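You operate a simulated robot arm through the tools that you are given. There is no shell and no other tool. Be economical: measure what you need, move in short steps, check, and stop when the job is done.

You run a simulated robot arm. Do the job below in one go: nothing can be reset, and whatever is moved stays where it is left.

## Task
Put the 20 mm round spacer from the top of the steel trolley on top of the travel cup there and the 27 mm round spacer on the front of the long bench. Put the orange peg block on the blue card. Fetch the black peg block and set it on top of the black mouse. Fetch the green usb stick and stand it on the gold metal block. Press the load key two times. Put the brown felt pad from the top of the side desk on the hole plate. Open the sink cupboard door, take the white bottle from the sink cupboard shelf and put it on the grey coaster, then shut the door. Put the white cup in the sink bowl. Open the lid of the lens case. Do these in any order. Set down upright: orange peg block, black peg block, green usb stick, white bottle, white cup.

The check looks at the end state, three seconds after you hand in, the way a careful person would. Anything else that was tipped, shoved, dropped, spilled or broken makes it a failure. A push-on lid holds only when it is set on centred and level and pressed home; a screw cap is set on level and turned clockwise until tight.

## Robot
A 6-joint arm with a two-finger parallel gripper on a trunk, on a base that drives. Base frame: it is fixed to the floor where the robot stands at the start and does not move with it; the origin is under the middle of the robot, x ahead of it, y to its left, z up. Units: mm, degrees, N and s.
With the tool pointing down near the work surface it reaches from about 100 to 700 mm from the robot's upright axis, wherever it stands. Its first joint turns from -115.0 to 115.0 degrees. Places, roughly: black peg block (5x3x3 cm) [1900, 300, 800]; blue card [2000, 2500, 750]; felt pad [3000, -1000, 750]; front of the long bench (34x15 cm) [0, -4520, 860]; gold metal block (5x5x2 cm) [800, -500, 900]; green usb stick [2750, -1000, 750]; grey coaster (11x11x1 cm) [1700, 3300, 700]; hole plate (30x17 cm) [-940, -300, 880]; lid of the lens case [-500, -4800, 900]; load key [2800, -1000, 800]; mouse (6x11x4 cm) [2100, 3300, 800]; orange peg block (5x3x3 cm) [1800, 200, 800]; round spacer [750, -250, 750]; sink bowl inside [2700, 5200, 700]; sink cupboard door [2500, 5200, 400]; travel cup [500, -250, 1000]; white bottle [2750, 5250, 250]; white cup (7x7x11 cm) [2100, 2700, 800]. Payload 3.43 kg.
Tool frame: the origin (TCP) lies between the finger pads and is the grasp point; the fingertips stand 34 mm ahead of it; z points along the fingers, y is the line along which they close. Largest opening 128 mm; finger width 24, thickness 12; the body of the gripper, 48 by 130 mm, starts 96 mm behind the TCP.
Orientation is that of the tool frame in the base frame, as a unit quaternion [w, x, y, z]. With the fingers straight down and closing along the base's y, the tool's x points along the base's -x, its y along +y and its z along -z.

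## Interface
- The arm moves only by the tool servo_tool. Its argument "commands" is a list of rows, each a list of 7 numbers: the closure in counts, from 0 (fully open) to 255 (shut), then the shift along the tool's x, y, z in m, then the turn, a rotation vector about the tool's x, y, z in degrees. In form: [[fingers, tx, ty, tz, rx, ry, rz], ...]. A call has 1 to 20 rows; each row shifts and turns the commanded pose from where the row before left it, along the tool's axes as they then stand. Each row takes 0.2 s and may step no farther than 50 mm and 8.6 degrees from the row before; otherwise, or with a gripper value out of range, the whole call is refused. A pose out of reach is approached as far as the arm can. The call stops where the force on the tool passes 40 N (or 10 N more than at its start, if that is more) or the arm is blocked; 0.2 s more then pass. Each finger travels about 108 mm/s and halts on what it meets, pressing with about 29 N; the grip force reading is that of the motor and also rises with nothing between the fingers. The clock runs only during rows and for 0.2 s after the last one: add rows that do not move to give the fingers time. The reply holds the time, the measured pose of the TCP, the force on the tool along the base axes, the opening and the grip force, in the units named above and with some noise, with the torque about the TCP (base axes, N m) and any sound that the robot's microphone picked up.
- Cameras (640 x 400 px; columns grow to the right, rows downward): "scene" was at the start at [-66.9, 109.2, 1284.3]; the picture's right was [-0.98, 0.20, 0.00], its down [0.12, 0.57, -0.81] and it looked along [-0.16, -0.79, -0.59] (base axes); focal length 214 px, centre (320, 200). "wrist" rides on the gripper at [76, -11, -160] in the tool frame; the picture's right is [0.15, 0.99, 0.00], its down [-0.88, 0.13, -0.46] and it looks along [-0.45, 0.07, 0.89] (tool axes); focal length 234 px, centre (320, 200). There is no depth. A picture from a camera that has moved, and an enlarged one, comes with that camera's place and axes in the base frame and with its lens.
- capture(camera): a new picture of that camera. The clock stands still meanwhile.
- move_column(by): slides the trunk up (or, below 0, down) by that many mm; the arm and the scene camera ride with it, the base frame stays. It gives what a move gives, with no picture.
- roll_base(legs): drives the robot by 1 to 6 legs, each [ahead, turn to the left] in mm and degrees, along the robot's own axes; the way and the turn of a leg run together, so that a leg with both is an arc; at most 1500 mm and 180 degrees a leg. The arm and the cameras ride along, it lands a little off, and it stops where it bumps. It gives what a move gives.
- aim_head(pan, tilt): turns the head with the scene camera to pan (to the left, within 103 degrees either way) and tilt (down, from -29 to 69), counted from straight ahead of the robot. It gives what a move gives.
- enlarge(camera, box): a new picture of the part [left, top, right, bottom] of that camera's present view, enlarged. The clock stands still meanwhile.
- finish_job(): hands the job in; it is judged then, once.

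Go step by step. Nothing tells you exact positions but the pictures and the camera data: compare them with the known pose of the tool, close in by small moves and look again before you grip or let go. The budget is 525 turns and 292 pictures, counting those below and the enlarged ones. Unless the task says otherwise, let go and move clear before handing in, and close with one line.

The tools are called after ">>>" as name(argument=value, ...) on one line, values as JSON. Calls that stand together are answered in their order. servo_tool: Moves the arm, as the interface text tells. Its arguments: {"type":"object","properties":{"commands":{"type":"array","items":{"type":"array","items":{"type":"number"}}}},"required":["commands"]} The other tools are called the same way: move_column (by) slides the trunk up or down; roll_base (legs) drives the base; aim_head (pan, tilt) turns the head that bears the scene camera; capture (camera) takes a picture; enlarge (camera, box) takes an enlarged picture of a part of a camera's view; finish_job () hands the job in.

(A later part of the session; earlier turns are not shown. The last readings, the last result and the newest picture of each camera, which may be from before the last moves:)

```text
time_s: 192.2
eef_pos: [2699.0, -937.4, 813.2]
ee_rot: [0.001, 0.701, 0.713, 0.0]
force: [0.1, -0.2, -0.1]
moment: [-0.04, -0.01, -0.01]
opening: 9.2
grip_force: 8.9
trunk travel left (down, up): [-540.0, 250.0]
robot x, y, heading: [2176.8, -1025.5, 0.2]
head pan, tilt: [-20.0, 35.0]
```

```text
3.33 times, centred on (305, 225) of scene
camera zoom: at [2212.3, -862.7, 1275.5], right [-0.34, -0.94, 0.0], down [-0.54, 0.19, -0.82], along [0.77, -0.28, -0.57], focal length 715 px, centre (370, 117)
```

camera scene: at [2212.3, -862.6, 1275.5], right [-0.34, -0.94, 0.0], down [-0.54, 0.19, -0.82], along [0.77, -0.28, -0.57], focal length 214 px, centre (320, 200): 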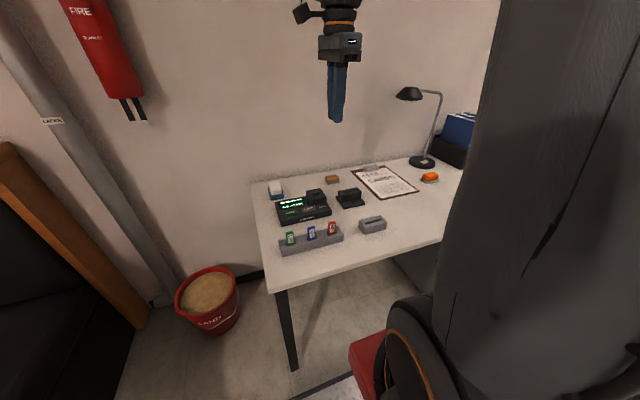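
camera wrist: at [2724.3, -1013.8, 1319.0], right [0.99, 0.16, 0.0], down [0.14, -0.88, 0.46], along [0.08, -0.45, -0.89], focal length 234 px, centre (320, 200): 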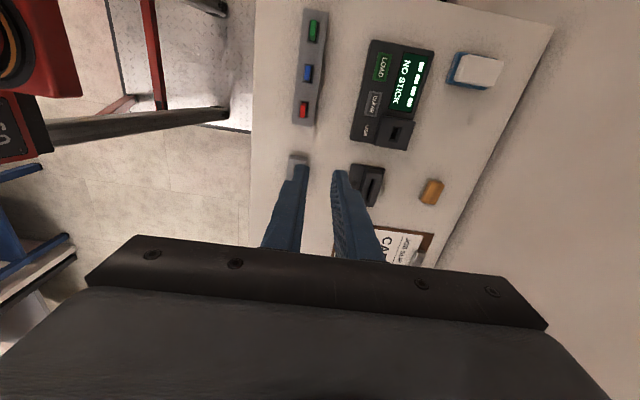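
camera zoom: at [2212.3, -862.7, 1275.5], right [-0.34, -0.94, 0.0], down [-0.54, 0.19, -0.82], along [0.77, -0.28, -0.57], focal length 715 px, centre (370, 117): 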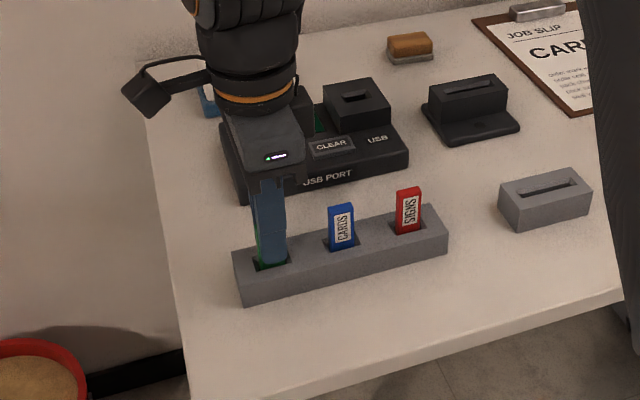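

>>> servo_tool(commands=[[255, 0, 0, 0, 0, 0, 0], [255, 0, 0, 0, 0, 0, 0], [255, 0, 0, -0.02, 0, 0, 0], [255, 0, 0, -0.04, 0, 0, 0], [255, 0, 0, -0.04, 0, 0, 0], [255, 0, 0, -0.04, 0, 0, 0]])

>>> enlarge(camera="scene", box=[230, 125, 380, 245])

>>> enlarge(camera="wrist", box=[200, 80, 440, 260])

```text
time_s: 193.6
eef_pos: [2698.7, -936.1, 953.2]
ee_rot: [0.001, 0.701, 0.713, 0.0]
force: [-0.2, 0.1, -0.6]
moment: [-0.01, 0.0, 0.01]
opening: 8.5
grip_force: 29.3
trunk travel left (down, up): [-540.0, 250.0]
robot x, y, heading: [2173.3, -1027.8, 0.3]
head pan, tilt: [-20.0, 35.0]
```

```text
3.33 times, centred on (305, 185) of scene
camera zoom: at [2212.7, -862.6, 1275.5], right [-0.34, -0.94, 0.0], down [-0.54, 0.19, -0.82], along [0.77, -0.28, -0.57], focal length 715 px, centre (370, 250)
```

zoom: 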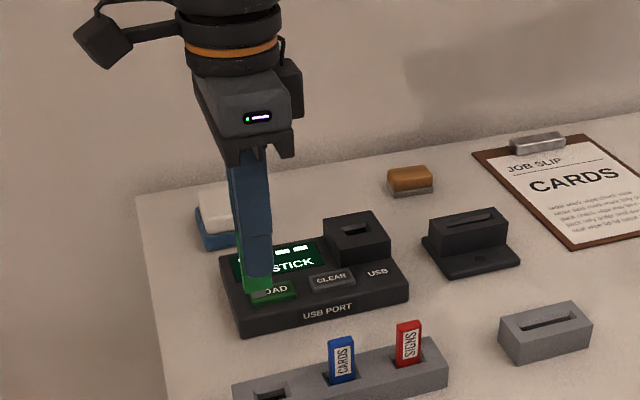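

```text
2.22 times, centred on (320, 170) of wrist
camera zoom: at [2686.8, -859.6, 1114.6], right [0.99, 0.16, 0.0], down [0.14, -0.88, 0.46], along [0.07, -0.45, -0.89], focal length 520 px, centre (320, 267)
```

zoom: 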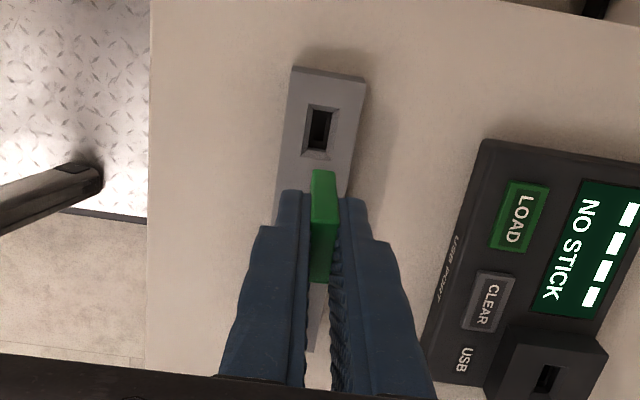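

>>> move_column(by=150)

>>> roll_base(legs=[[0, -0.3], [-680, 0], [-680, 0], [0, 90]])

>>> aim_head(pan=-10, tilt=35)

>>> capture(camera="scene")

>>> capture(camera="wrist")

```text
time_s: 195.3
eef_pos: [2699.6, -936.5, 1102.3]
ee_rot: [0.0, 0.702, 0.712, 0.001]
force: [-0.6, 0.5, 0.8]
moment: [-0.03, -0.02, -0.05]
opening: 8.4
grip_force: 28.5
trunk travel left (down, up): [-690.0, 100.0]
robot x, y, heading: [2175.4, -1031.9, 0.1]
head pan, tilt: [-20.0, 35.0]
```

```text
time_s: 206.6
eef_pos: [723.9, -511.7, 1103.2]
ee_rot: [0.0, -0.002, 1.0, 0.0]
force: [0.1, 0.1, 0.7]
moment: [0.0, 0.01, -0.01]
opening: 8.1
grip_force: 29.4
trunk travel left (down, up): [-690.0, 100.0]
robot x, y, heading: [809.4, -1036.3, 89.4]
head pan, tilt: [-20.0, 35.0]
```

```text
time_s: 207.3
eef_pos: [724.1, -510.9, 1104.5]
ee_rot: [0.0, -0.001, 1.0, 0.0]
force: [1.1, 1.2, -0.8]
moment: [-0.01, 0.02, 0.03]
opening: 8.5
grip_force: 29.3
trunk travel left (down, up): [-690.0, 100.0]
robot x, y, heading: [808.8, -1033.6, 89.6]
head pan, tilt: [-10.0, 35.0]
```

```text
224 pictures are left
camera scene: at [626.2, -1032.5, 1425.5], right [0.98, -0.18, 0.0], down [-0.1, -0.56, -0.82], along [0.15, 0.81, -0.57], focal length 214 px, centre (320, 200)
```

scene: 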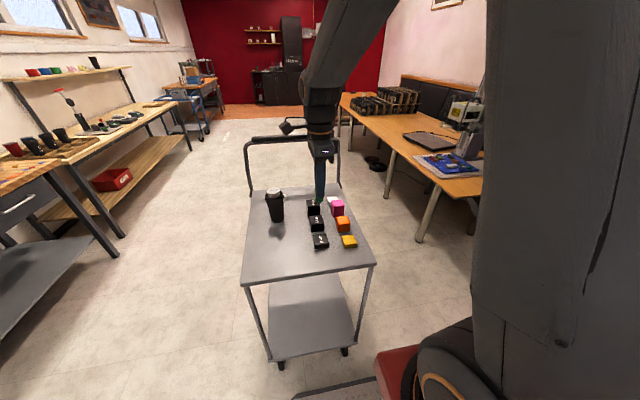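

```text
223 pictures are left
camera wrist: at [648.3, -522.0, 1264.8], right [-0.15, 0.99, 0.0], down [0.88, 0.13, 0.46], along [0.45, 0.07, -0.89], focal length 234 px, centre (320, 200)
```

wrist: 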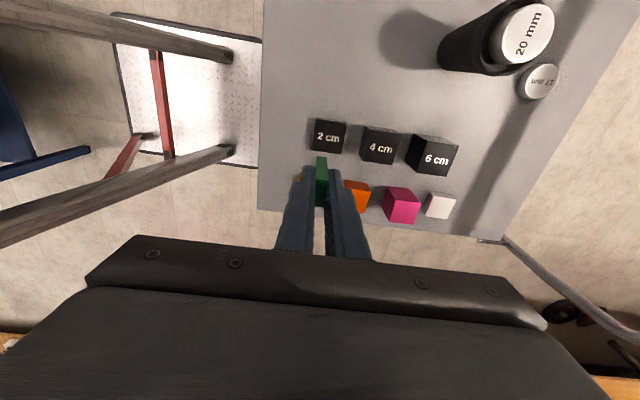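

>>> servo_tool(commands=[[255, -0.045, 0, 0, 0, 0, 0], [255, -0.045, 0, 0, 0, 0, 0], [255, 0, 0, 0.04, 0, 0, 0], [255, 0, 0, 0.04, 0, 0, 0], [255, 0, 0, 0, 0, 0, 0]])

>>> enlarge(camera="scene", box=[280, 180, 400, 260])

>>> enlarge(camera="wrist", box=[230, 80, 410, 210])

```text
time_s: 208.5
eef_pos: [812.0, -509.0, 1022.4]
ee_rot: [0.0, -0.002, 1.0, 0.002]
force: [-0.2, 0.0, -0.4]
moment: [0.01, -0.03, -0.04]
opening: 8.5
grip_force: 28.5
trunk travel left (down, up): [-690.0, 100.0]
robot x, y, heading: [808.0, -1033.8, 89.6]
head pan, tilt: [-10.0, 35.0]
```

```text
5.00 times, centred on (340, 220) of scene
camera zoom: at [626.2, -1032.5, 1425.5], right [0.98, -0.18, 0.0], down [-0.1, -0.56, -0.82], along [0.15, 0.81, -0.57], focal length 1072 px, centre (220, 100)
```

zoom: 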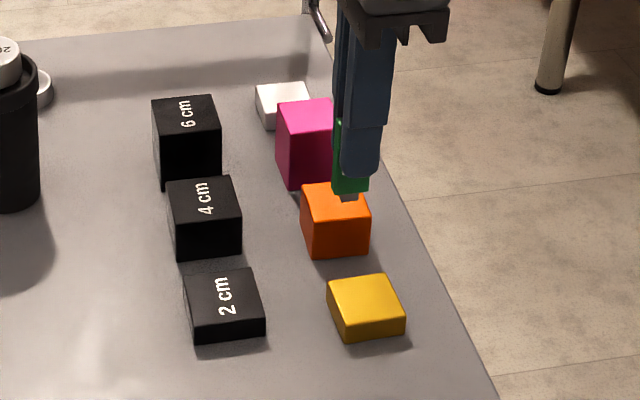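

```text
3.08 times, centred on (320, 145) of wrist
camera zoom: at [737.8, -519.6, 1183.6], right [-0.15, 0.99, 0.0], down [0.88, 0.13, 0.46], along [0.45, 0.07, -0.89], focal length 720 px, centre (320, 369)
```

zoom: 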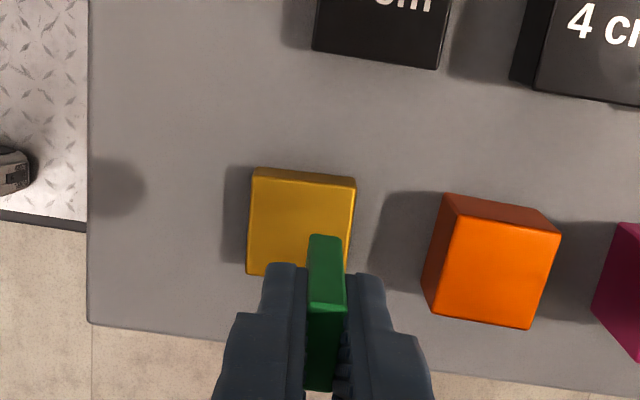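

>>> servo_tool(commands=[[255, -0.013, -0.004, 0.03, 0, 0, 0], [255, 0, 0, 0.03, 0, 0, 0], [255, 0, 0, 0.01, 0, 0, 0], [255, 0, 0, 0, 0, 0, 0]])

>>> enlarge(camera="scene", box=[310, 190, 400, 250])

>>> enlarge(camera="wrist", box=[230, 80, 410, 210])

```text
time_s: 209.5
eef_pos: [827.6, -513.0, 952.5]
ee_rot: [0.0, -0.002, 1.0, 0.001]
force: [0.2, 0.0, -0.6]
moment: [-0.02, 0.0, -0.01]
opening: 8.3
grip_force: 29.3
trunk travel left (down, up): [-690.0, 100.0]
robot x, y, heading: [809.4, -1035.3, 89.6]
head pan, tilt: [-10.0, 35.0]
```

```text
6.67 times, centred on (355, 220) of scene
camera zoom: at [626.2, -1032.5, 1425.5], right [0.98, -0.18, 0.0], down [-0.1, -0.56, -0.82], along [0.15, 0.81, -0.57], focal length 1430 px, centre (87, 67)
```

zoom: 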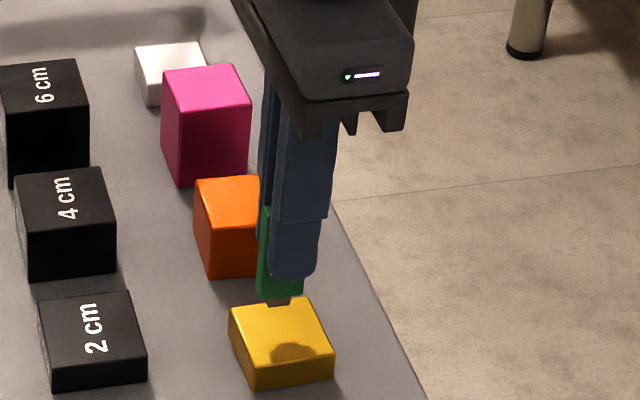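

```text
3.08 times, centred on (320, 145) of wrist
camera zoom: at [751.9, -524.5, 1113.8], right [-0.15, 0.99, 0.0], down [0.88, 0.13, 0.46], along [0.45, 0.07, -0.89], focal length 720 px, centre (320, 369)
```

zoom: 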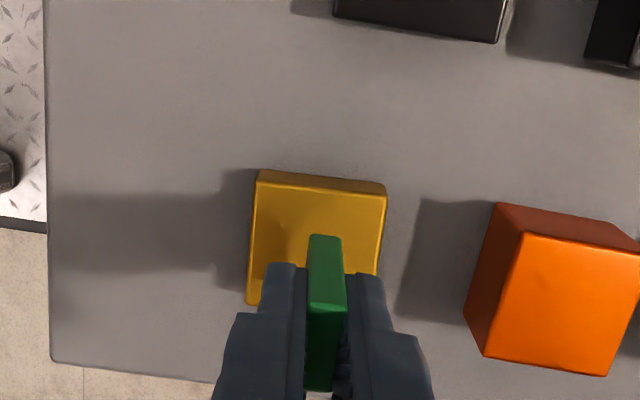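

>>> servo_tool(commands=[[255, 0.004, -0.001, 0.006, 0, 0, 0], [255, 0, 0, 0.002, 0, 0, 0], [255, 0, 0, 0, 0, 0, 0]])

>>> enlarge(camera="scene", box=[310, 190, 400, 250])

```text
time_s: 210.3
eef_pos: [822.5, -515.0, 944.3]
ee_rot: [-0.001, -0.002, 1.0, 0.002]
force: [0.6, 0.5, -0.5]
moment: [0.0, 0.01, 0.0]
opening: 8.5
grip_force: 29.3
trunk travel left (down, up): [-690.0, 100.0]
robot x, y, heading: [807.6, -1036.5, 90.0]
head pan, tilt: [-10.0, 35.0]
```

```text
6.67 times, centred on (355, 220) of scene
camera zoom: at [626.2, -1032.5, 1425.5], right [0.98, -0.18, 0.0], down [-0.1, -0.56, -0.82], along [0.15, 0.81, -0.57], focal length 1430 px, centre (87, 67)
```

zoom: 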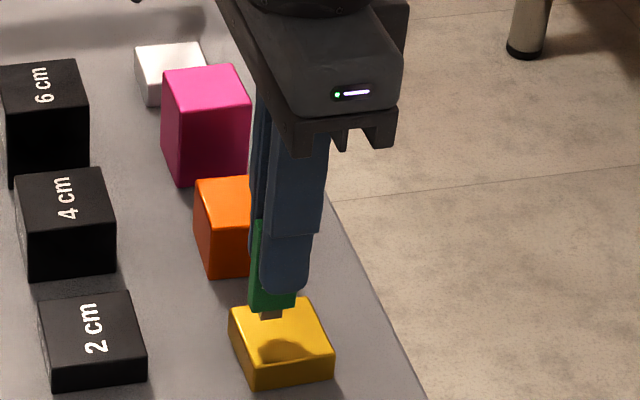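

>>> servo_tool(commands=[[255, 0, 0, 0.002, 0, 0, 0], [255, 0, 0, 0.002, 0, 0, 0], [255, 0, 0, 0.0015, 0, 0, 0], [255, 0, 0, 0, 0, 0, 0]])

```text
time_s: 211.3
eef_pos: [822.6, -515.2, 939.9]
ee_rot: [-0.001, -0.003, 1.0, 0.001]
force: [-0.3, 0.5, -0.1]
moment: [-0.01, 0.01, -0.02]
opening: 8.6
grip_force: 29.2
trunk travel left (down, up): [-690.0, 100.0]
robot x, y, heading: [808.4, -1040.3, 89.2]
head pan, tilt: [-10.0, 35.0]
```

>>> servo_tool(commands=[[255, 0, 0, 0.0015, 0, 0, 0], [255, 0, 0, 0.0015, 0, 0, 0], [255, 0, 0, 0, 0, 0, 0]])

>>> enlarge(camera="scene", box=[325, 210, 385, 250])

```text
time_s: 212.1
eef_pos: [821.8, -514.9, 936.7]
ee_rot: [-0.001, -0.002, 1.0, 0.0]
force: [0.5, -0.3, 0.2]
moment: [0.01, 0.03, 0.01]
opening: 8.6
grip_force: 28.7
trunk travel left (down, up): [-690.0, 100.0]
robot x, y, heading: [810.0, -1034.9, 89.8]
head pan, tilt: [-10.0, 35.0]
```

```text
10.00 times, centred on (355, 230) of scene
camera zoom: at [626.2, -1032.5, 1425.5], right [0.98, -0.18, 0.0], down [-0.1, -0.56, -0.82], along [0.15, 0.81, -0.57], focal length 2145 px, centre (-30, -100)
```

zoom: 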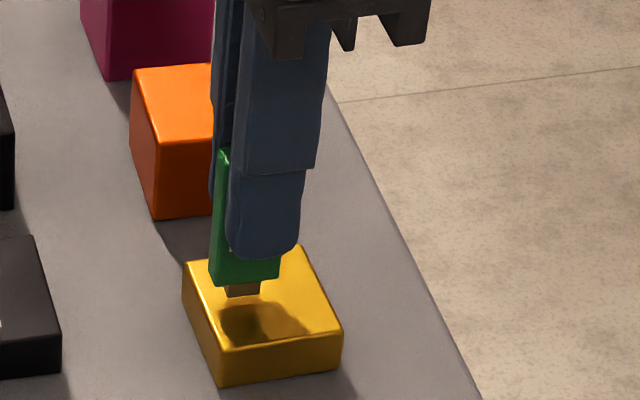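

>>> servo_tool(commands=[[255, 0, 0, 0.0015, 0, 0, 0], [255, 0, 0, 0.0015, 0, 0, 0], [255, 0, 0, 0.0015, 0, 0, 0], [255, 0, 0, 0, 0, 0, 0]])

>>> enlarge(camera="scene", box=[325, 210, 385, 250])

```text
time_s: 213.1
eef_pos: [823.1, -515.0, 933.9]
ee_rot: [0.001, -0.003, 1.0, 0.002]
force: [0.9, -0.7, 10.7]
moment: [-0.08, -0.04, -0.01]
opening: 8.5
grip_force: 29.2
trunk travel left (down, up): [-690.0, 100.0]
robot x, y, heading: [808.0, -1032.4, 89.5]
head pan, tilt: [-10.0, 35.0]
```

```text
10.00 times, centred on (355, 230) of scene
camera zoom: at [626.3, -1032.9, 1425.6], right [0.98, -0.18, 0.0], down [-0.1, -0.56, -0.82], along [0.15, 0.81, -0.57], focal length 2145 px, centre (-30, -100)
```

zoom: 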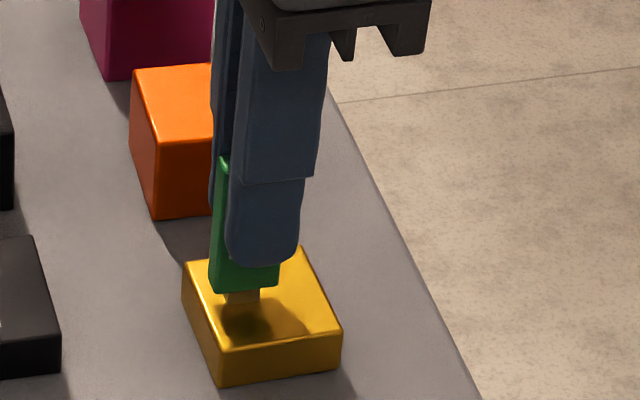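

>>> servo_tool(commands=[[255, 0, 0, -0.0007, 0, 0, 0], [255, 0, 0, 0, 0, 0, 0], [235, 0, 0, 0, 0, 0, 0], [230, 0, 0, 0, 0, 0, 0], [225, 0, 0, 0, 0, 0, 0], [220, 0, 0, 0, 0, 0, 0], [210, 0, 0, 0, 0, 0, 0], [200, 0, 0, 0, 0, 0, 0], [190, 0, 0, 0, 0, 0, 0], [190, 0, 0, 0, 0, 0, 0]])

>>> enlarge(camera="scene", box=[325, 200, 385, 250])

>>> enlarge(camera="wrist", box=[230, 110, 410, 240])

```text
time_s: 215.3
eef_pos: [822.5, -515.2, 932.4]
ee_rot: [0.0, -0.002, 1.0, 0.0]
force: [0.1, 0.8, -0.8]
moment: [0.01, 0.01, -0.01]
opening: 32.6
grip_force: 0.0
trunk travel left (down, up): [-690.0, 100.0]
robot x, y, heading: [806.0, -1035.8, 89.4]
head pan, tilt: [-10.0, 35.0]
```

```text
8.00 times, centred on (355, 225) of scene
camera zoom: at [626.2, -1032.5, 1425.5], right [0.98, -0.18, 0.0], down [-0.1, -0.56, -0.82], along [0.15, 0.81, -0.57], focal length 1716 px, centre (40, 0)
```

zoom: 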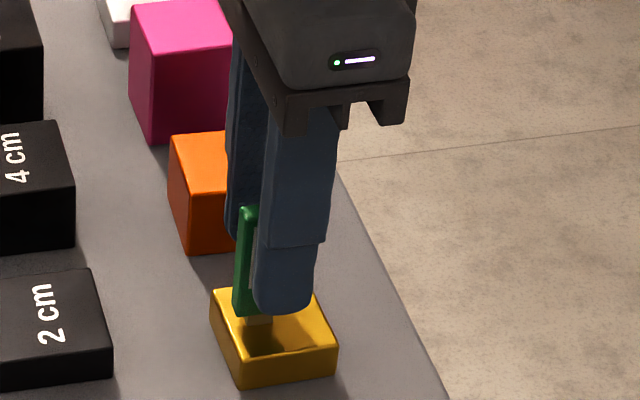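

```text
3.08 times, centred on (320, 175) of wrist
camera zoom: at [747.4, -526.7, 1094.5], right [-0.15, 0.99, 0.0], down [0.88, 0.13, 0.46], along [0.45, 0.07, -0.89], focal length 720 px, centre (320, 277)
```

zoom: 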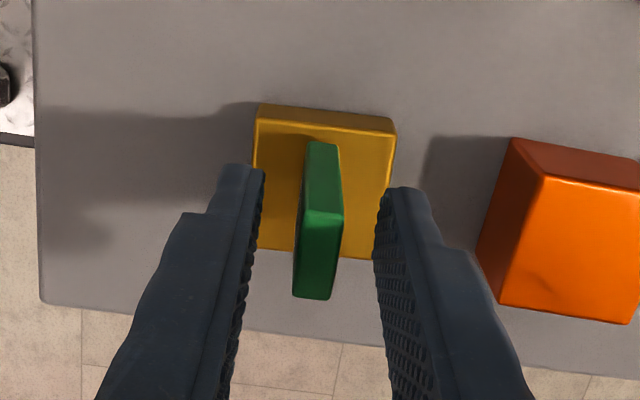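

>>> servo_tool(commands=[[190, 0, 0, -0.01, 0, 0, 0], [190, 0, 0, -0.02, 0, 0, 0], [190, 0, 0, -0.03, 0, 0, 0], [190, 0, 0, -0.04, 0, 0, 0], [190, 0, 0, -0.045, 0, 0, 0], [190, 0, 0, -0.045, 0, 0, 0]])

>>> enlarge(camera="scene", box=[260, 170, 400, 260])

```text
time_s: 216.7
eef_pos: [822.4, -515.2, 1123.9]
ee_rot: [0.0, -0.002, 1.0, 0.0]
force: [-0.6, -0.1, 0.4]
moment: [-0.05, 0.02, 0.02]
opening: 32.7
grip_force: 0.1
trunk travel left (down, up): [-690.0, 100.0]
robot x, y, heading: [811.6, -1036.2, 89.8]
head pan, tilt: [-10.0, 35.0]
```

```text
4.44 times, centred on (330, 215) of scene
camera zoom: at [626.2, -1032.2, 1425.5], right [0.98, -0.18, 0.0], down [-0.1, -0.56, -0.82], along [0.15, 0.81, -0.57], focal length 953 px, centre (276, 133)
```

zoom: 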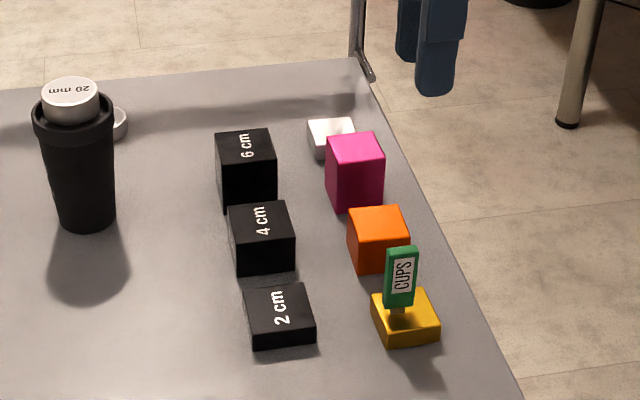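

>>> roll_base(legs=[[0, -99.5], [555, 0], [555, 0], [0, 10]])

>>> aim_head(pan=0, tilt=45)

>>> capture(camera="scene")

```text
time_s: 227.5
eef_pos: [2411.8, -1238.0, 1124.0]
ee_rot: [0.001, 0.703, 0.712, 0.001]
force: [0.0, -0.4, -0.9]
moment: [0.0, -0.02, 0.0]
opening: 32.6
grip_force: 0.0
trunk travel left (down, up): [-690.0, 100.0]
robot x, y, heading: [1898.2, -1224.7, -0.2]
head pan, tilt: [-10.0, 35.0]
```

```text
time_s: 228.2
eef_pos: [2410.7, -1237.5, 1124.5]
ee_rot: [0.0, 0.702, 0.712, 0.001]
force: [0.3, -0.4, 0.0]
moment: [0.01, -0.01, 0.02]
opening: 32.6
grip_force: 0.2
trunk travel left (down, up): [-690.0, 100.0]
robot x, y, heading: [1892.7, -1227.2, -0.1]
head pan, tilt: [0.0, 45.0]
```

```text
212 pictures are left
camera scene: at [1885.9, -1032.2, 1410.7], right [0.0, -1.0, 0.0], down [-0.71, 0.0, -0.71], along [0.71, 0.0, -0.71], focal length 214 px, centre (320, 200)
```

scene: 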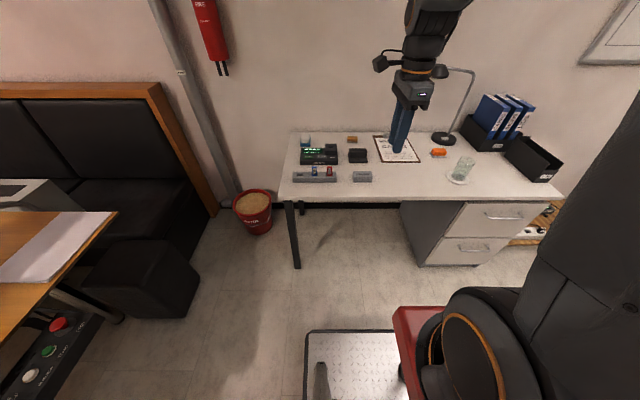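

>>> roll_base(legs=[[490, 0]])

>>> capture(camera="wrist")

>>> capture(camera="scene")

```text
time_s: 231.2
eef_pos: [2909.9, -1230.5, 1123.8]
ee_rot: [0.001, 0.699, 0.715, 0.0]
force: [0.3, 0.5, -0.1]
moment: [0.0, -0.01, 0.03]
opening: 32.6
grip_force: 0.1
trunk travel left (down, up): [-690.0, 100.0]
robot x, y, heading: [2389.7, -1226.1, 0.5]
head pan, tilt: [0.0, 45.0]
```

```text
211 pictures are left
camera wrist: at [2897.0, -1154.6, 1285.1], right [0.99, 0.17, 0.0], down [0.15, -0.88, 0.46], along [0.08, -0.45, -0.89], focal length 234 px, centre (320, 200)
```

wrist: 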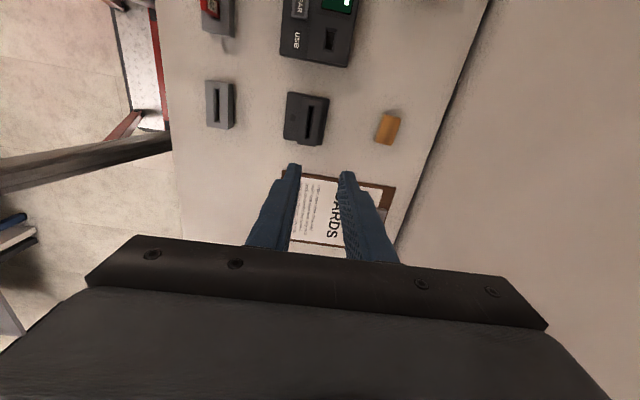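

```text
210 pictures are left
camera scene: at [2381.6, -1029.7, 1410.7], right [0.01, -1.0, 0.0], down [-0.71, -0.01, -0.71], along [0.71, 0.01, -0.71], focal length 214 px, centre (320, 200)
```

scene: 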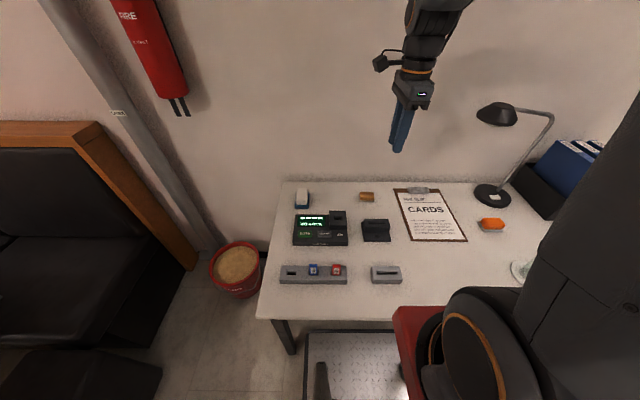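

>>> servo_tool(commands=[[120, 0.003, 0.047, 0, 0, 0, 0], [120, 0.003, 0.047, 0, 0, 0, 0], [120, 0.003, 0.046, 0, 0, 0, 0], [120, 0, 0, 0.045, 0, 0, 0], [120, 0, 0, 0.045, 0, 0, 0], [120, 0, 0, 0.045, 0, 0, 0], [120, 0, 0, 0.045, 0, 0, 0], [120, 0, 0, 0, 0, 0, 0]])

>>> enlarge(camera="wrist", box=[230, 70, 410, 200])

>>> enlarge(camera="scene", box=[330, 160, 410, 220])

```text
time_s: 232.9
eef_pos: [3050.0, -1220.5, 942.9]
ee_rot: [0.001, 0.699, 0.715, 0.001]
force: [0.7, -0.7, -0.4]
moment: [0.01, -0.03, 0.03]
opening: 67.7
grip_force: 0.0
trunk travel left (down, up): [-690.0, 100.0]
robot x, y, heading: [2388.6, -1223.0, 0.7]
head pan, tilt: [0.0, 45.0]
```

```text
3.08 times, centred on (320, 135) of wrist
camera zoom: at [3036.9, -1143.9, 1104.8], right [0.99, 0.17, 0.0], down [0.15, -0.88, 0.46], along [0.08, -0.45, -0.89], focal length 720 px, centre (320, 400)
```

zoom: 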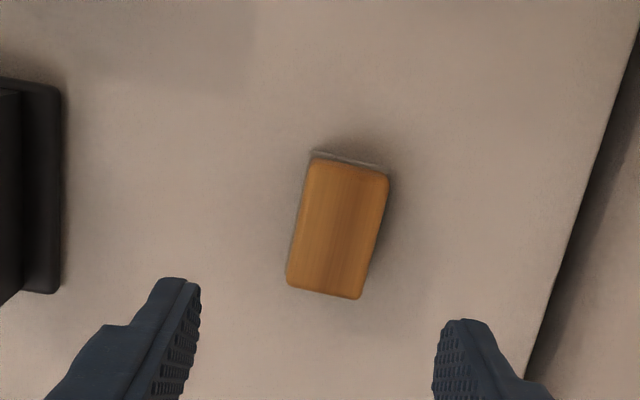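

```text
6.67 times, centred on (370, 190) of scene
camera zoom: at [2381.7, -1029.7, 1410.7], right [0.01, -1.0, 0.0], down [-0.71, -0.01, -0.71], along [0.71, 0.01, -0.71], focal length 1430 px, centre (-13, 267)
```

zoom: 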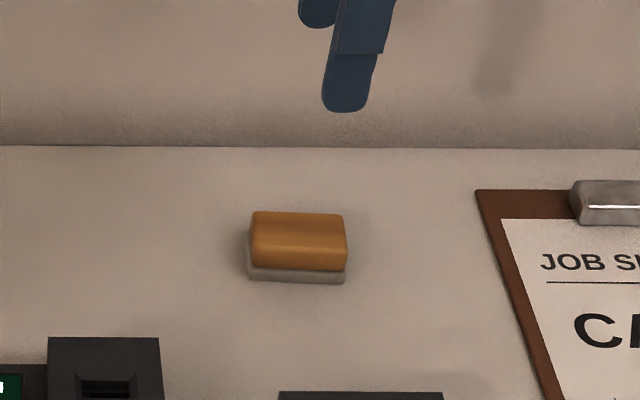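

>>> servo_tool(commands=[[120, -0.003, 0.0095, 0.03, 0, 0, 6.8], [120, 0, 0, 0.045, 0, 0, 0], [120, 0, 0, 0.045, 0, 0, 0], [120, 0, 0, 0.02, 0, 0, 0], [120, 0, 0, 0, 0, 0, 0]])

>>> enlarge(camera="wrist", box=[210, 90, 430, 250])

>>> enlarge(camera="scene", box=[330, 160, 410, 220])

```text
time_s: 234.2
eef_pos: [3060.0, -1220.9, 804.7]
ee_rot: [0.001, 0.741, 0.672, 0.001]
force: [0.0, 0.3, -0.5]
moment: [0.0, 0.01, -0.01]
opening: 67.7
grip_force: 0.2
trunk travel left (down, up): [-690.0, 100.0]
robot x, y, heading: [2385.2, -1224.9, 0.6]
head pan, tilt: [0.0, 45.0]
```

```text
2.50 times, centred on (320, 170) of wrist
camera zoom: at [3056.6, -1144.8, 966.4], right [1.0, 0.05, 0.0], down [0.04, -0.89, 0.46], along [0.02, -0.46, -0.89], focal length 585 px, centre (320, 275)
```

zoom: 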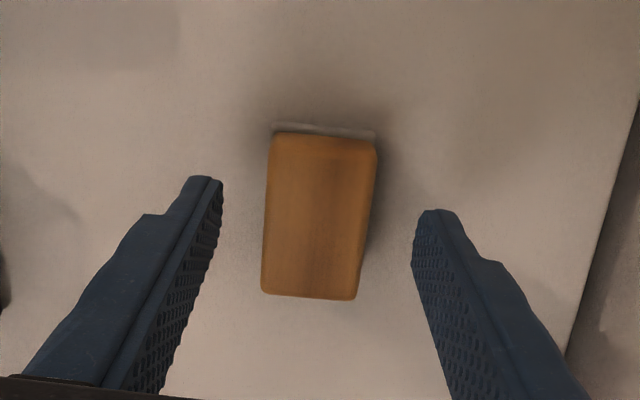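

```text
6.67 times, centred on (370, 190) of scene
camera zoom: at [2381.7, -1029.7, 1410.7], right [0.01, -1.0, 0.0], down [-0.71, -0.01, -0.71], along [0.71, 0.01, -0.71], focal length 1430 px, centre (-13, 267)
```

zoom: 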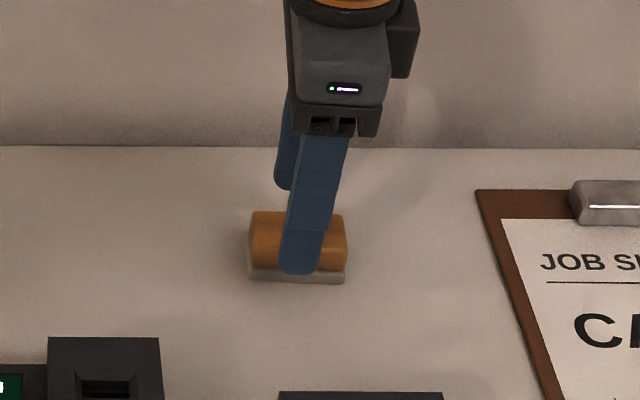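

>>> servo_tool(commands=[[120, 0, 0, 0.006, 0, 0, 0], [120, 0, 0, 0.006, 0, 0, 0], [150, 0, 0, 0, 0, 0, 0], [190, 0, 0, 0, 0, 0, 0], [215, 0, 0, 0, 0, 0, 0], [215, 0, 0, 0, 0, 0, 0], [215, 0, 0, 0, 0, 0, 0]])

>>> enlarge(camera="scene", box=[330, 160, 410, 220])

```text
time_s: 235.8
eef_pos: [3059.9, -1221.5, 791.5]
ee_rot: [0.001, 0.74, 0.673, 0.0]
force: [-1.0, -0.7, 0.2]
moment: [0.02, -0.01, 0.0]
opening: 37.0
grip_force: 29.3
trunk travel left (down, up): [-690.0, 100.0]
robot x, y, heading: [2390.5, -1224.3, 0.5]
head pan, tilt: [0.0, 45.0]
```

```text
6.67 times, centred on (370, 190) of scene
camera zoom: at [2381.7, -1029.7, 1410.7], right [0.01, -1.0, 0.0], down [-0.71, -0.01, -0.71], along [0.71, 0.01, -0.71], focal length 1430 px, centre (-13, 267)
```

zoom: 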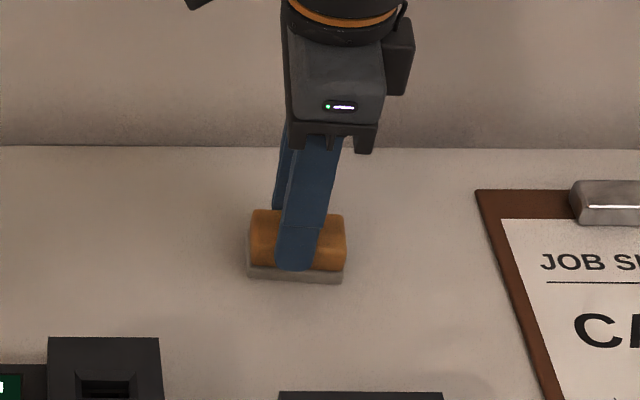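

>>> servo_tool(commands=[[215, 0, 0, -0.03, 0, 0, 0], [215, 0, 0, -0.045, 0, 0, 0], [215, 0, 0, -0.045, 0, 0, 0], [215, 0, 0, -0.045, 0, 0, 0], [215, 0, 0, -0.045, 0, 0, 0], [215, 0, 0, -0.045, 0, 0, 0], [215, 0, 0, -0.045, 0, 0, 0], [215, -0.004, -0.045, 0, 0, 0, 0], [215, -0.004, -0.045, 0, 0, 0, 0], [215, -0.004, -0.045, 0, 0, 0, 0], [215, -0.004, -0.045, 0, 0, 0, 0], [215, -0.004, -0.045, 0, 0, 0, 0]])

>>> roll_base(legs=[[0, -0.5], [-900, 0], [-900, 0], [-900, 0], [0, 90]])

```text
time_s: 238.3
eef_pos: [2833.8, -1218.9, 1093.6]
ee_rot: [0.001, 0.74, 0.672, 0.0]
force: [0.8, -0.3, -1.1]
moment: [-0.01, 0.03, -0.01]
opening: 37.0
grip_force: 28.8
trunk travel left (down, up): [-690.0, 100.0]
robot x, y, heading: [2386.7, -1222.2, 0.9]
head pan, tilt: [0.0, 45.0]
```

```text
time_s: 256.0
eef_pos: [-340.2, -796.8, 1093.7]
ee_rot: [0.0, 0.043, 0.999, 0.0]
force: [0.3, 0.4, -1.0]
moment: [0.01, -0.03, 0.03]
opening: 36.9
grip_force: 29.2
trunk travel left (down, up): [-690.0, 100.0]
robot x, y, heading: [-325.1, -1241.1, 91.6]
head pan, tilt: [0.0, 45.0]
```

>>> roll_base(legs=[[0, -1.6], [930, 0], [0, 90]])

>>> aim_head(pan=0, tilt=40)

>>> capture(camera="scene")

>>> capture(camera="wrist")

```text
time_s: 265.2
eef_pos: [-767.0, -310.5, 1093.6]
ee_rot: [0.0, -0.674, 0.739, 0.001]
force: [-0.4, -0.6, 0.5]
moment: [-0.01, 0.02, 0.02]
opening: 36.9
grip_force: 29.3
trunk travel left (down, up): [-690.0, 100.0]
robot x, y, heading: [-325.7, -299.9, -179.0]
head pan, tilt: [0.0, 45.0]
```

```text
time_s: 265.8
eef_pos: [-767.7, -310.2, 1093.8]
ee_rot: [-0.001, -0.674, 0.739, 0.0]
force: [0.1, 0.9, -1.0]
moment: [-0.01, -0.03, -0.02]
opening: 36.7
grip_force: 29.1
trunk travel left (down, up): [-690.0, 100.0]
robot x, y, heading: [-320.6, -300.9, -179.0]
head pan, tilt: [0.0, 40.0]
```

```text
204 pictures are left
camera scene: at [-321.5, -496.4, 1417.9], right [-0.02, 1.0, 0.0], down [0.64, 0.01, -0.77], along [-0.77, -0.01, -0.64], focal length 214 px, centre (320, 200)
```

scene: 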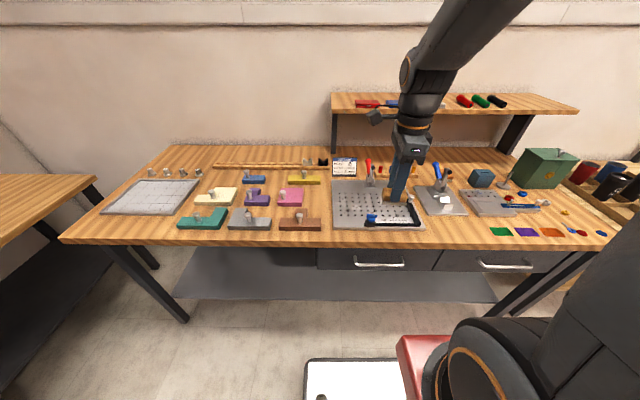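

```text
203 pictures are left
camera wrist: at [-762.1, -386.6, 1254.8], right [-1.0, -0.06, 0.0], down [-0.05, 0.89, 0.46], along [-0.03, 0.46, -0.89], focal length 234 px, centre (320, 200)
```

wrist: 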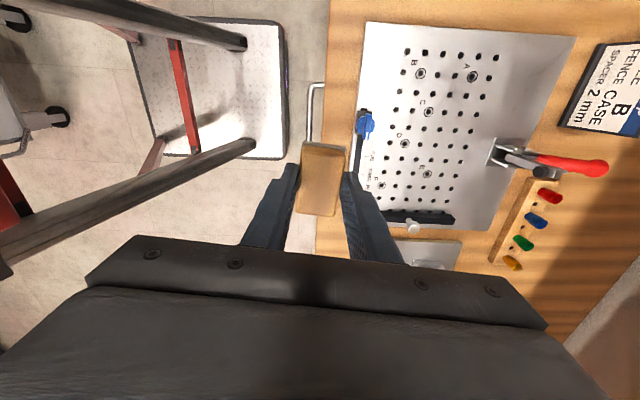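

>>> enlarge(camera="wrist", box=[340, 10, 600, 240])

>>> enlarge(camera="scene", box=[310, 140, 450, 240])

```text
1.74 times, centred on (470, 125) of wrist
camera zoom: at [-762.1, -386.6, 1254.8], right [-1.0, -0.06, 0.0], down [-0.05, 0.89, 0.46], along [-0.03, 0.46, -0.89], focal length 407 px, centre (59, 330)
```

zoom: 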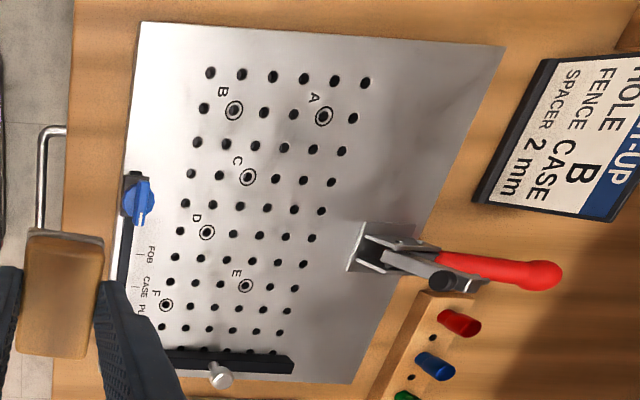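

```text
4.00 times, centred on (380, 190) of scene
camera zoom: at [-321.5, -496.4, 1417.9], right [-0.02, 1.0, 0.0], down [0.64, 0.01, -0.77], along [-0.77, -0.01, -0.64], focal length 858 px, centre (80, 240)
```

zoom: 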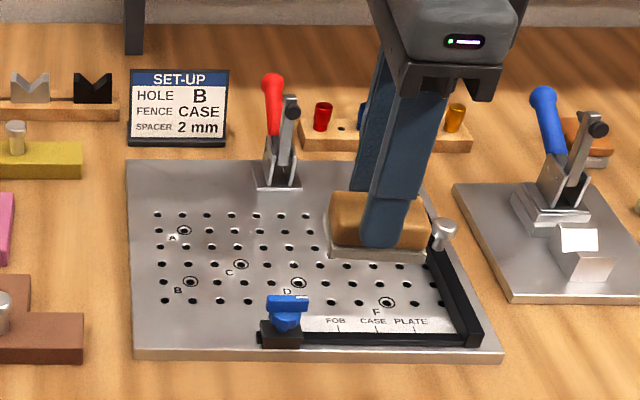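

>>> servo_tool(commands=[[215, 0.0149, 0.0393, 0, 0, 0, 0], [215, 0.0149, 0.0393, 0, 0, 0, 0], [215, 0.0149, 0.0393, 0, 0, 0, 0], [215, 0.0149, 0.0393, 0, 0, 0, 0], [215, 0, 0, 0.045, 0, 0, 0], [215, 0, 0, 0.045, 0, 0, 0], [215, 0, 0, 0.045, 0, 0, 0], [215, 0, 0, 0.015, 0, 0, 0], [215, 0, 0, 0, 0, 0, 0]])

>>> enlarge(camera="scene", box=[310, 140, 450, 240])

```text
time_s: 267.8
eef_pos: [-929.0, -355.3, 941.8]
ee_rot: [-0.001, -0.675, 0.738, 0.001]
force: [0.0, 0.1, 0.2]
moment: [-0.03, -0.05, 0.0]
opening: 37.2
grip_force: 28.3
trunk travel left (down, up): [-690.0, 100.0]
robot x, y, heading: [-324.7, -300.9, -179.2]
head pan, tilt: [0.0, 40.0]
```

```text
4.00 times, centred on (380, 190) of scene
camera zoom: at [-321.5, -496.4, 1418.0], right [-0.02, 1.0, 0.0], down [0.64, 0.01, -0.77], along [-0.77, -0.01, -0.64], focal length 858 px, centre (80, 240)
```

zoom: 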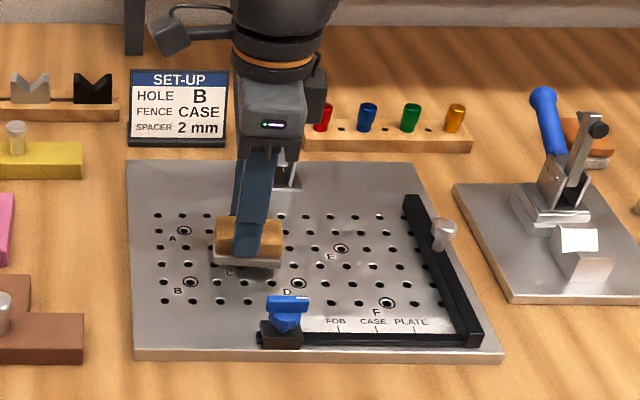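

>>> servo_tool(commands=[[215, 0, 0, 0.004, 0, 0, 0], [215, 0, 0, 0.004, 0, 0, 0], [215, 0, 0, 0.003, 0, 0, 0], [215, 0, 0, 0, 0, 0, 0]])

```text
time_s: 268.8
eef_pos: [-929.1, -355.3, 932.3]
ee_rot: [-0.001, -0.674, 0.739, 0.001]
force: [0.5, -0.2, -0.7]
moment: [0.01, 0.0, 0.0]
opening: 36.9
grip_force: 29.5
trunk travel left (down, up): [-690.0, 100.0]
robot x, y, heading: [-329.1, -299.6, -179.2]
head pan, tilt: [0.0, 40.0]
```

>>> servo_tool(commands=[[215, 0, 0, 0.003, 0, 0, 0], [215, 0, 0, 0.003, 0, 0, 0], [215, 0, 0, 0.003, 0, 0, 0], [215, 0, 0, 0, 0, 0, 0]])

```text
time_s: 269.8
eef_pos: [-930.3, -356.5, 925.2]
ee_rot: [-0.002, -0.674, 0.738, 0.002]
force: [5.2, 0.4, 31.9]
moment: [-0.02, -0.29, -0.01]
opening: 37.0
grip_force: 29.3
trunk travel left (down, up): [-690.0, 100.0]
robot x, y, heading: [-325.8, -301.7, -179.1]
head pan, tilt: [0.0, 40.0]
```

Contact with the plate at about 925. I ease off, release and rise.

>>> servo_tool(commands=[[215, 0, 0, -0.0025, 0, 0, 0], [215, 0, 0, 0, 0, 0, 0], [190, 0, 0, 0, 0, 0, 0], [160, 0, 0, 0, 0, 0, 0], [140, 0, 0, 0, 0, 0, 0], [140, 0, 0, 0, 0, 0, 0], [140, 0, 0, -0.03, 0, 0, 0], [140, 0, 0, -0.045, 0, 0, 0], [140, 0, 0, -0.045, 0, 0, 0], [140, 0, 0, -0.045, 0, 0, 0], [140, 0, 0, -0.045, 0, 0, 0], [140, 0, -0.045, 0, 0, 0, 0], [140, 0, -0.045, 0, 0, 0, 0], [140, 0, -0.045, 0, 0, 0, 0], [140, 0, -0.045, 0, 0, 0, 0]])

>>> enlarge(camera="scene", box=[310, 140, 450, 240])

```text
time_s: 273.0
eef_pos: [-751.1, -370.4, 1136.1]
ee_rot: [0.0, -0.674, 0.738, 0.0]
force: [-1.6, 0.5, -0.7]
moment: [-0.03, -0.07, 0.01]
opening: 57.5
grip_force: 0.2
trunk travel left (down, up): [-690.0, 100.0]
robot x, y, heading: [-324.3, -300.6, -178.9]
head pan, tilt: [0.0, 40.0]
```

```text
4.00 times, centred on (380, 190) of scene
camera zoom: at [-322.2, -496.4, 1417.9], right [-0.02, 1.0, 0.0], down [0.64, 0.01, -0.77], along [-0.77, -0.01, -0.64], focal length 858 px, centre (80, 240)
```

zoom: 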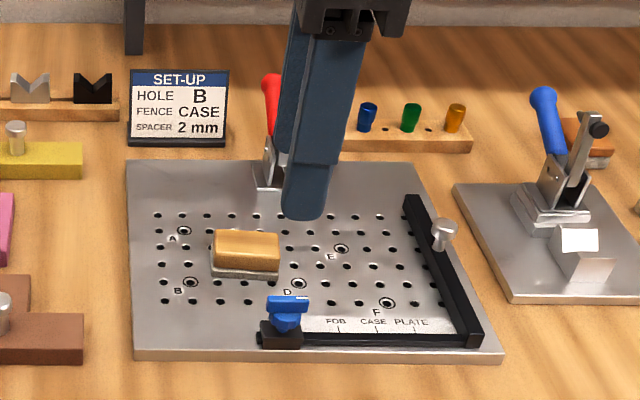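

>>> roll_base(legs=[[0, -91], [700, 0], [0, -90], [1300, 0]])

>>> aim_head(pan=-10, tilt=35)

>>> capture(camera="scene")

```text
time_s: 290.6
eef_pos: [1388.6, 404.0, 1137.3]
ee_rot: [0.001, 0.754, 0.657, 0.001]
force: [-0.8, -0.4, 0.3]
moment: [0.01, 0.0, -0.01]
opening: 57.7
grip_force: 0.1
trunk travel left (down, up): [-690.0, 100.0]
robot x, y, heading: [960.6, 352.9, -1.6]
head pan, tilt: [0.0, 40.0]
```

```text
time_s: 291.3
eef_pos: [1388.3, 403.9, 1136.4]
ee_rot: [0.001, 0.754, 0.657, 0.001]
force: [0.2, -0.3, -0.6]
moment: [0.02, -0.02, 0.0]
opening: 57.6
grip_force: 0.0
trunk travel left (down, up): [-690.0, 100.0]
robot x, y, heading: [956.0, 355.7, -1.6]
head pan, tilt: [-10.0, 35.0]
```

```text
198 pictures are left
camera scene: at [962.1, 532.9, 1425.5], right [-0.2, -0.98, 0.0], down [-0.56, 0.12, -0.82], along [0.8, -0.16, -0.57], focal length 214 px, centre (320, 200)
```

scene: 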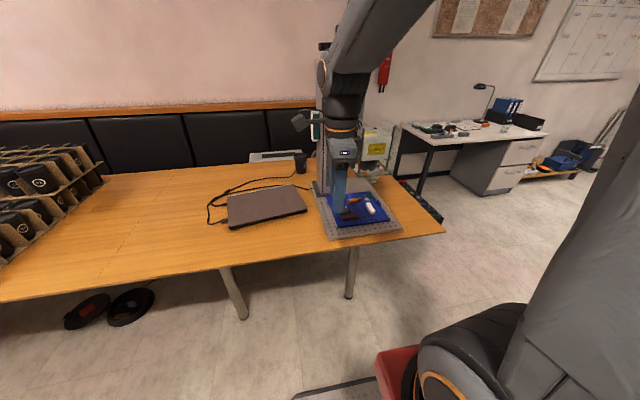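

>>> enlarge(camera="scene", box=[300, 120, 430, 250])

>>> capture(camera="wrist")

```text
3.08 times, centred on (365, 185) of scene
camera zoom: at [962.1, 532.9, 1425.5], right [-0.2, -0.98, 0.0], down [-0.56, 0.12, -0.82], along [0.8, -0.16, -0.57], focal length 660 px, centre (182, 246)
```

zoom: 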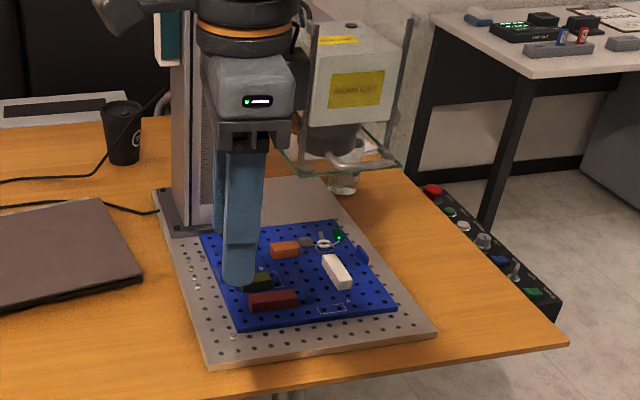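

```text
196 pictures are left
camera wrist: at [1388.4, 480.5, 1298.5], right [1.0, 0.01, 0.0], down [0.01, -0.89, 0.46], along [0.01, -0.46, -0.89], focal length 234 px, centre (320, 200)
```

wrist: 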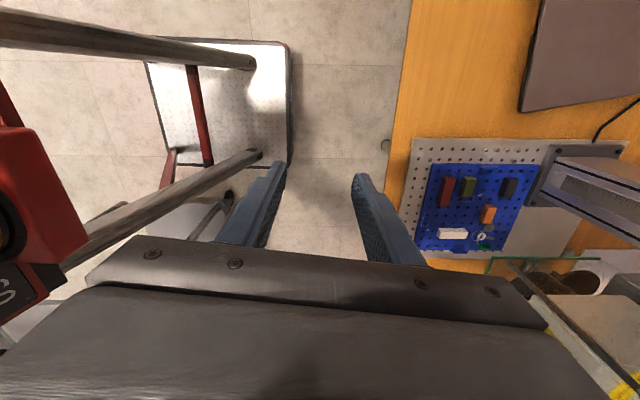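

>>> roll_base(legs=[[0, -30], [240, 0], [0, 31.6]])

>>> servo_tool(commands=[[100, 0, 0, -0.04, 0, 0, 0], [100, 0, 0, -0.04, 0, 0, 0], [100, -0.04, 0, 0, 0, 0, 0], [100, -0.04, 0, 0, 0, 0, 0], [100, -0.04, 0, 0, 0, 0, 0], [100, -0.04, 0, 0, 0, 0, 0], [100, -0.04, 0, 0, 0, 0, 0], [100, -0.04, 0, 0, 0, 0, 0]])

>>> capture(camera="scene")

```text
time_s: 296.1
eef_pos: [1587.1, 293.3, 1137.8]
ee_rot: [0.0, 0.744, 0.668, 0.0]
force: [0.3, 0.1, 0.5]
moment: [0.0, 0.0, 0.0]
opening: 57.5
grip_force: 0.0
trunk travel left (down, up): [-690.0, 100.0]
robot x, y, heading: [1160.4, 231.8, -0.2]
head pan, tilt: [-10.0, 35.0]
```

```text
time_s: 297.9
eef_pos: [1562.0, 53.6, 1218.9]
ee_rot: [0.001, 0.745, 0.667, 0.0]
force: [0.8, 0.8, 0.0]
moment: [-0.04, -0.03, -0.01]
opening: 77.9
grip_force: 0.1
trunk travel left (down, up): [-690.0, 100.0]
robot x, y, heading: [1156.6, 234.4, -0.2]
head pan, tilt: [-10.0, 35.0]
```

```text
195 pictures are left
camera scene: at [1157.0, 411.2, 1425.4], right [-0.17, -0.98, 0.0], down [-0.56, 0.1, -0.82], along [0.81, -0.14, -0.57], focal length 214 px, centre (320, 200)
```

scene: 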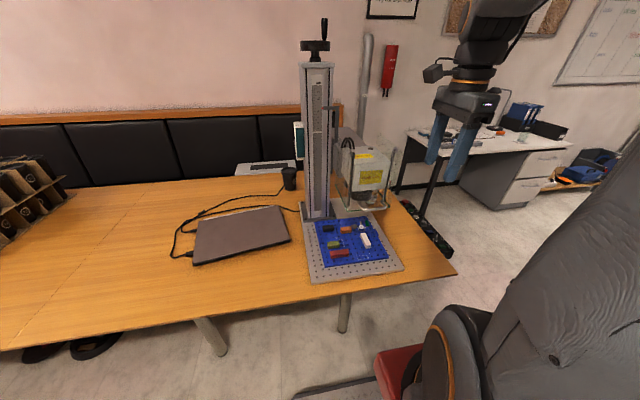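

>>> move_column(by=-250)

>>> enlarge(camera="scene", box=[260, 60, 440, 200])

>>> capture(camera="wrist")

```text
time_s: 300.5
eef_pos: [1561.4, 53.6, 967.0]
ee_rot: [0.0, 0.745, 0.668, 0.0]
force: [0.4, -0.1, -0.2]
moment: [0.0, 0.03, -0.02]
opening: 77.9
grip_force: 0.1
trunk travel left (down, up): [-440.0, 350.0]
robot x, y, heading: [1160.0, 232.2, 0.2]
head pan, tilt: [-10.0, 35.0]
```

```text
2.86 times, centred on (350, 130) of scene
camera zoom: at [1226.7, 410.8, 1175.5], right [-0.17, -0.98, 0.0], down [-0.56, 0.1, -0.82], along [0.81, -0.14, -0.57], focal length 613 px, centre (234, 400)
```

zoom: 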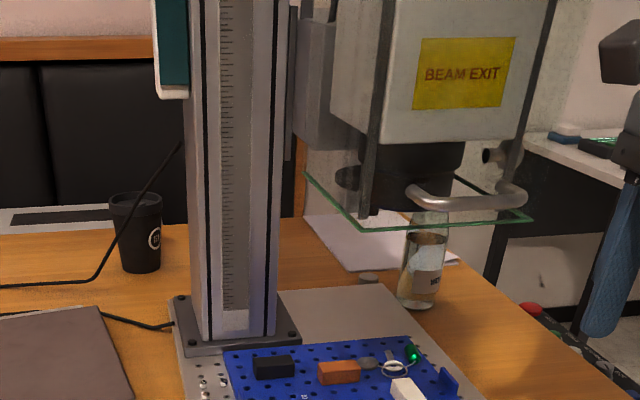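

```text
193 pictures are left
camera wrist: at [1558.6, 131.8, 1128.5], right [1.0, 0.04, 0.0], down [0.03, -0.89, 0.46], along [0.02, -0.46, -0.89], focal length 234 px, centre (320, 200)
```

wrist: 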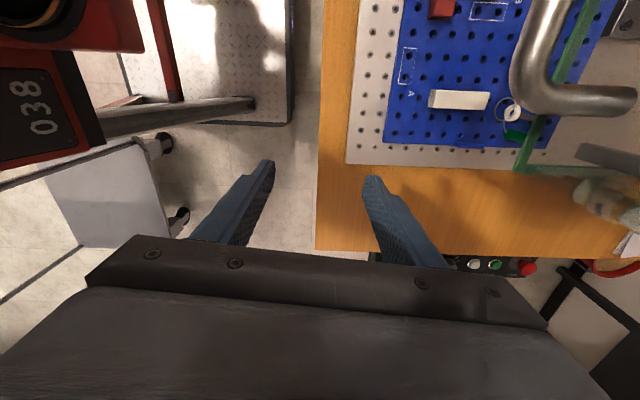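

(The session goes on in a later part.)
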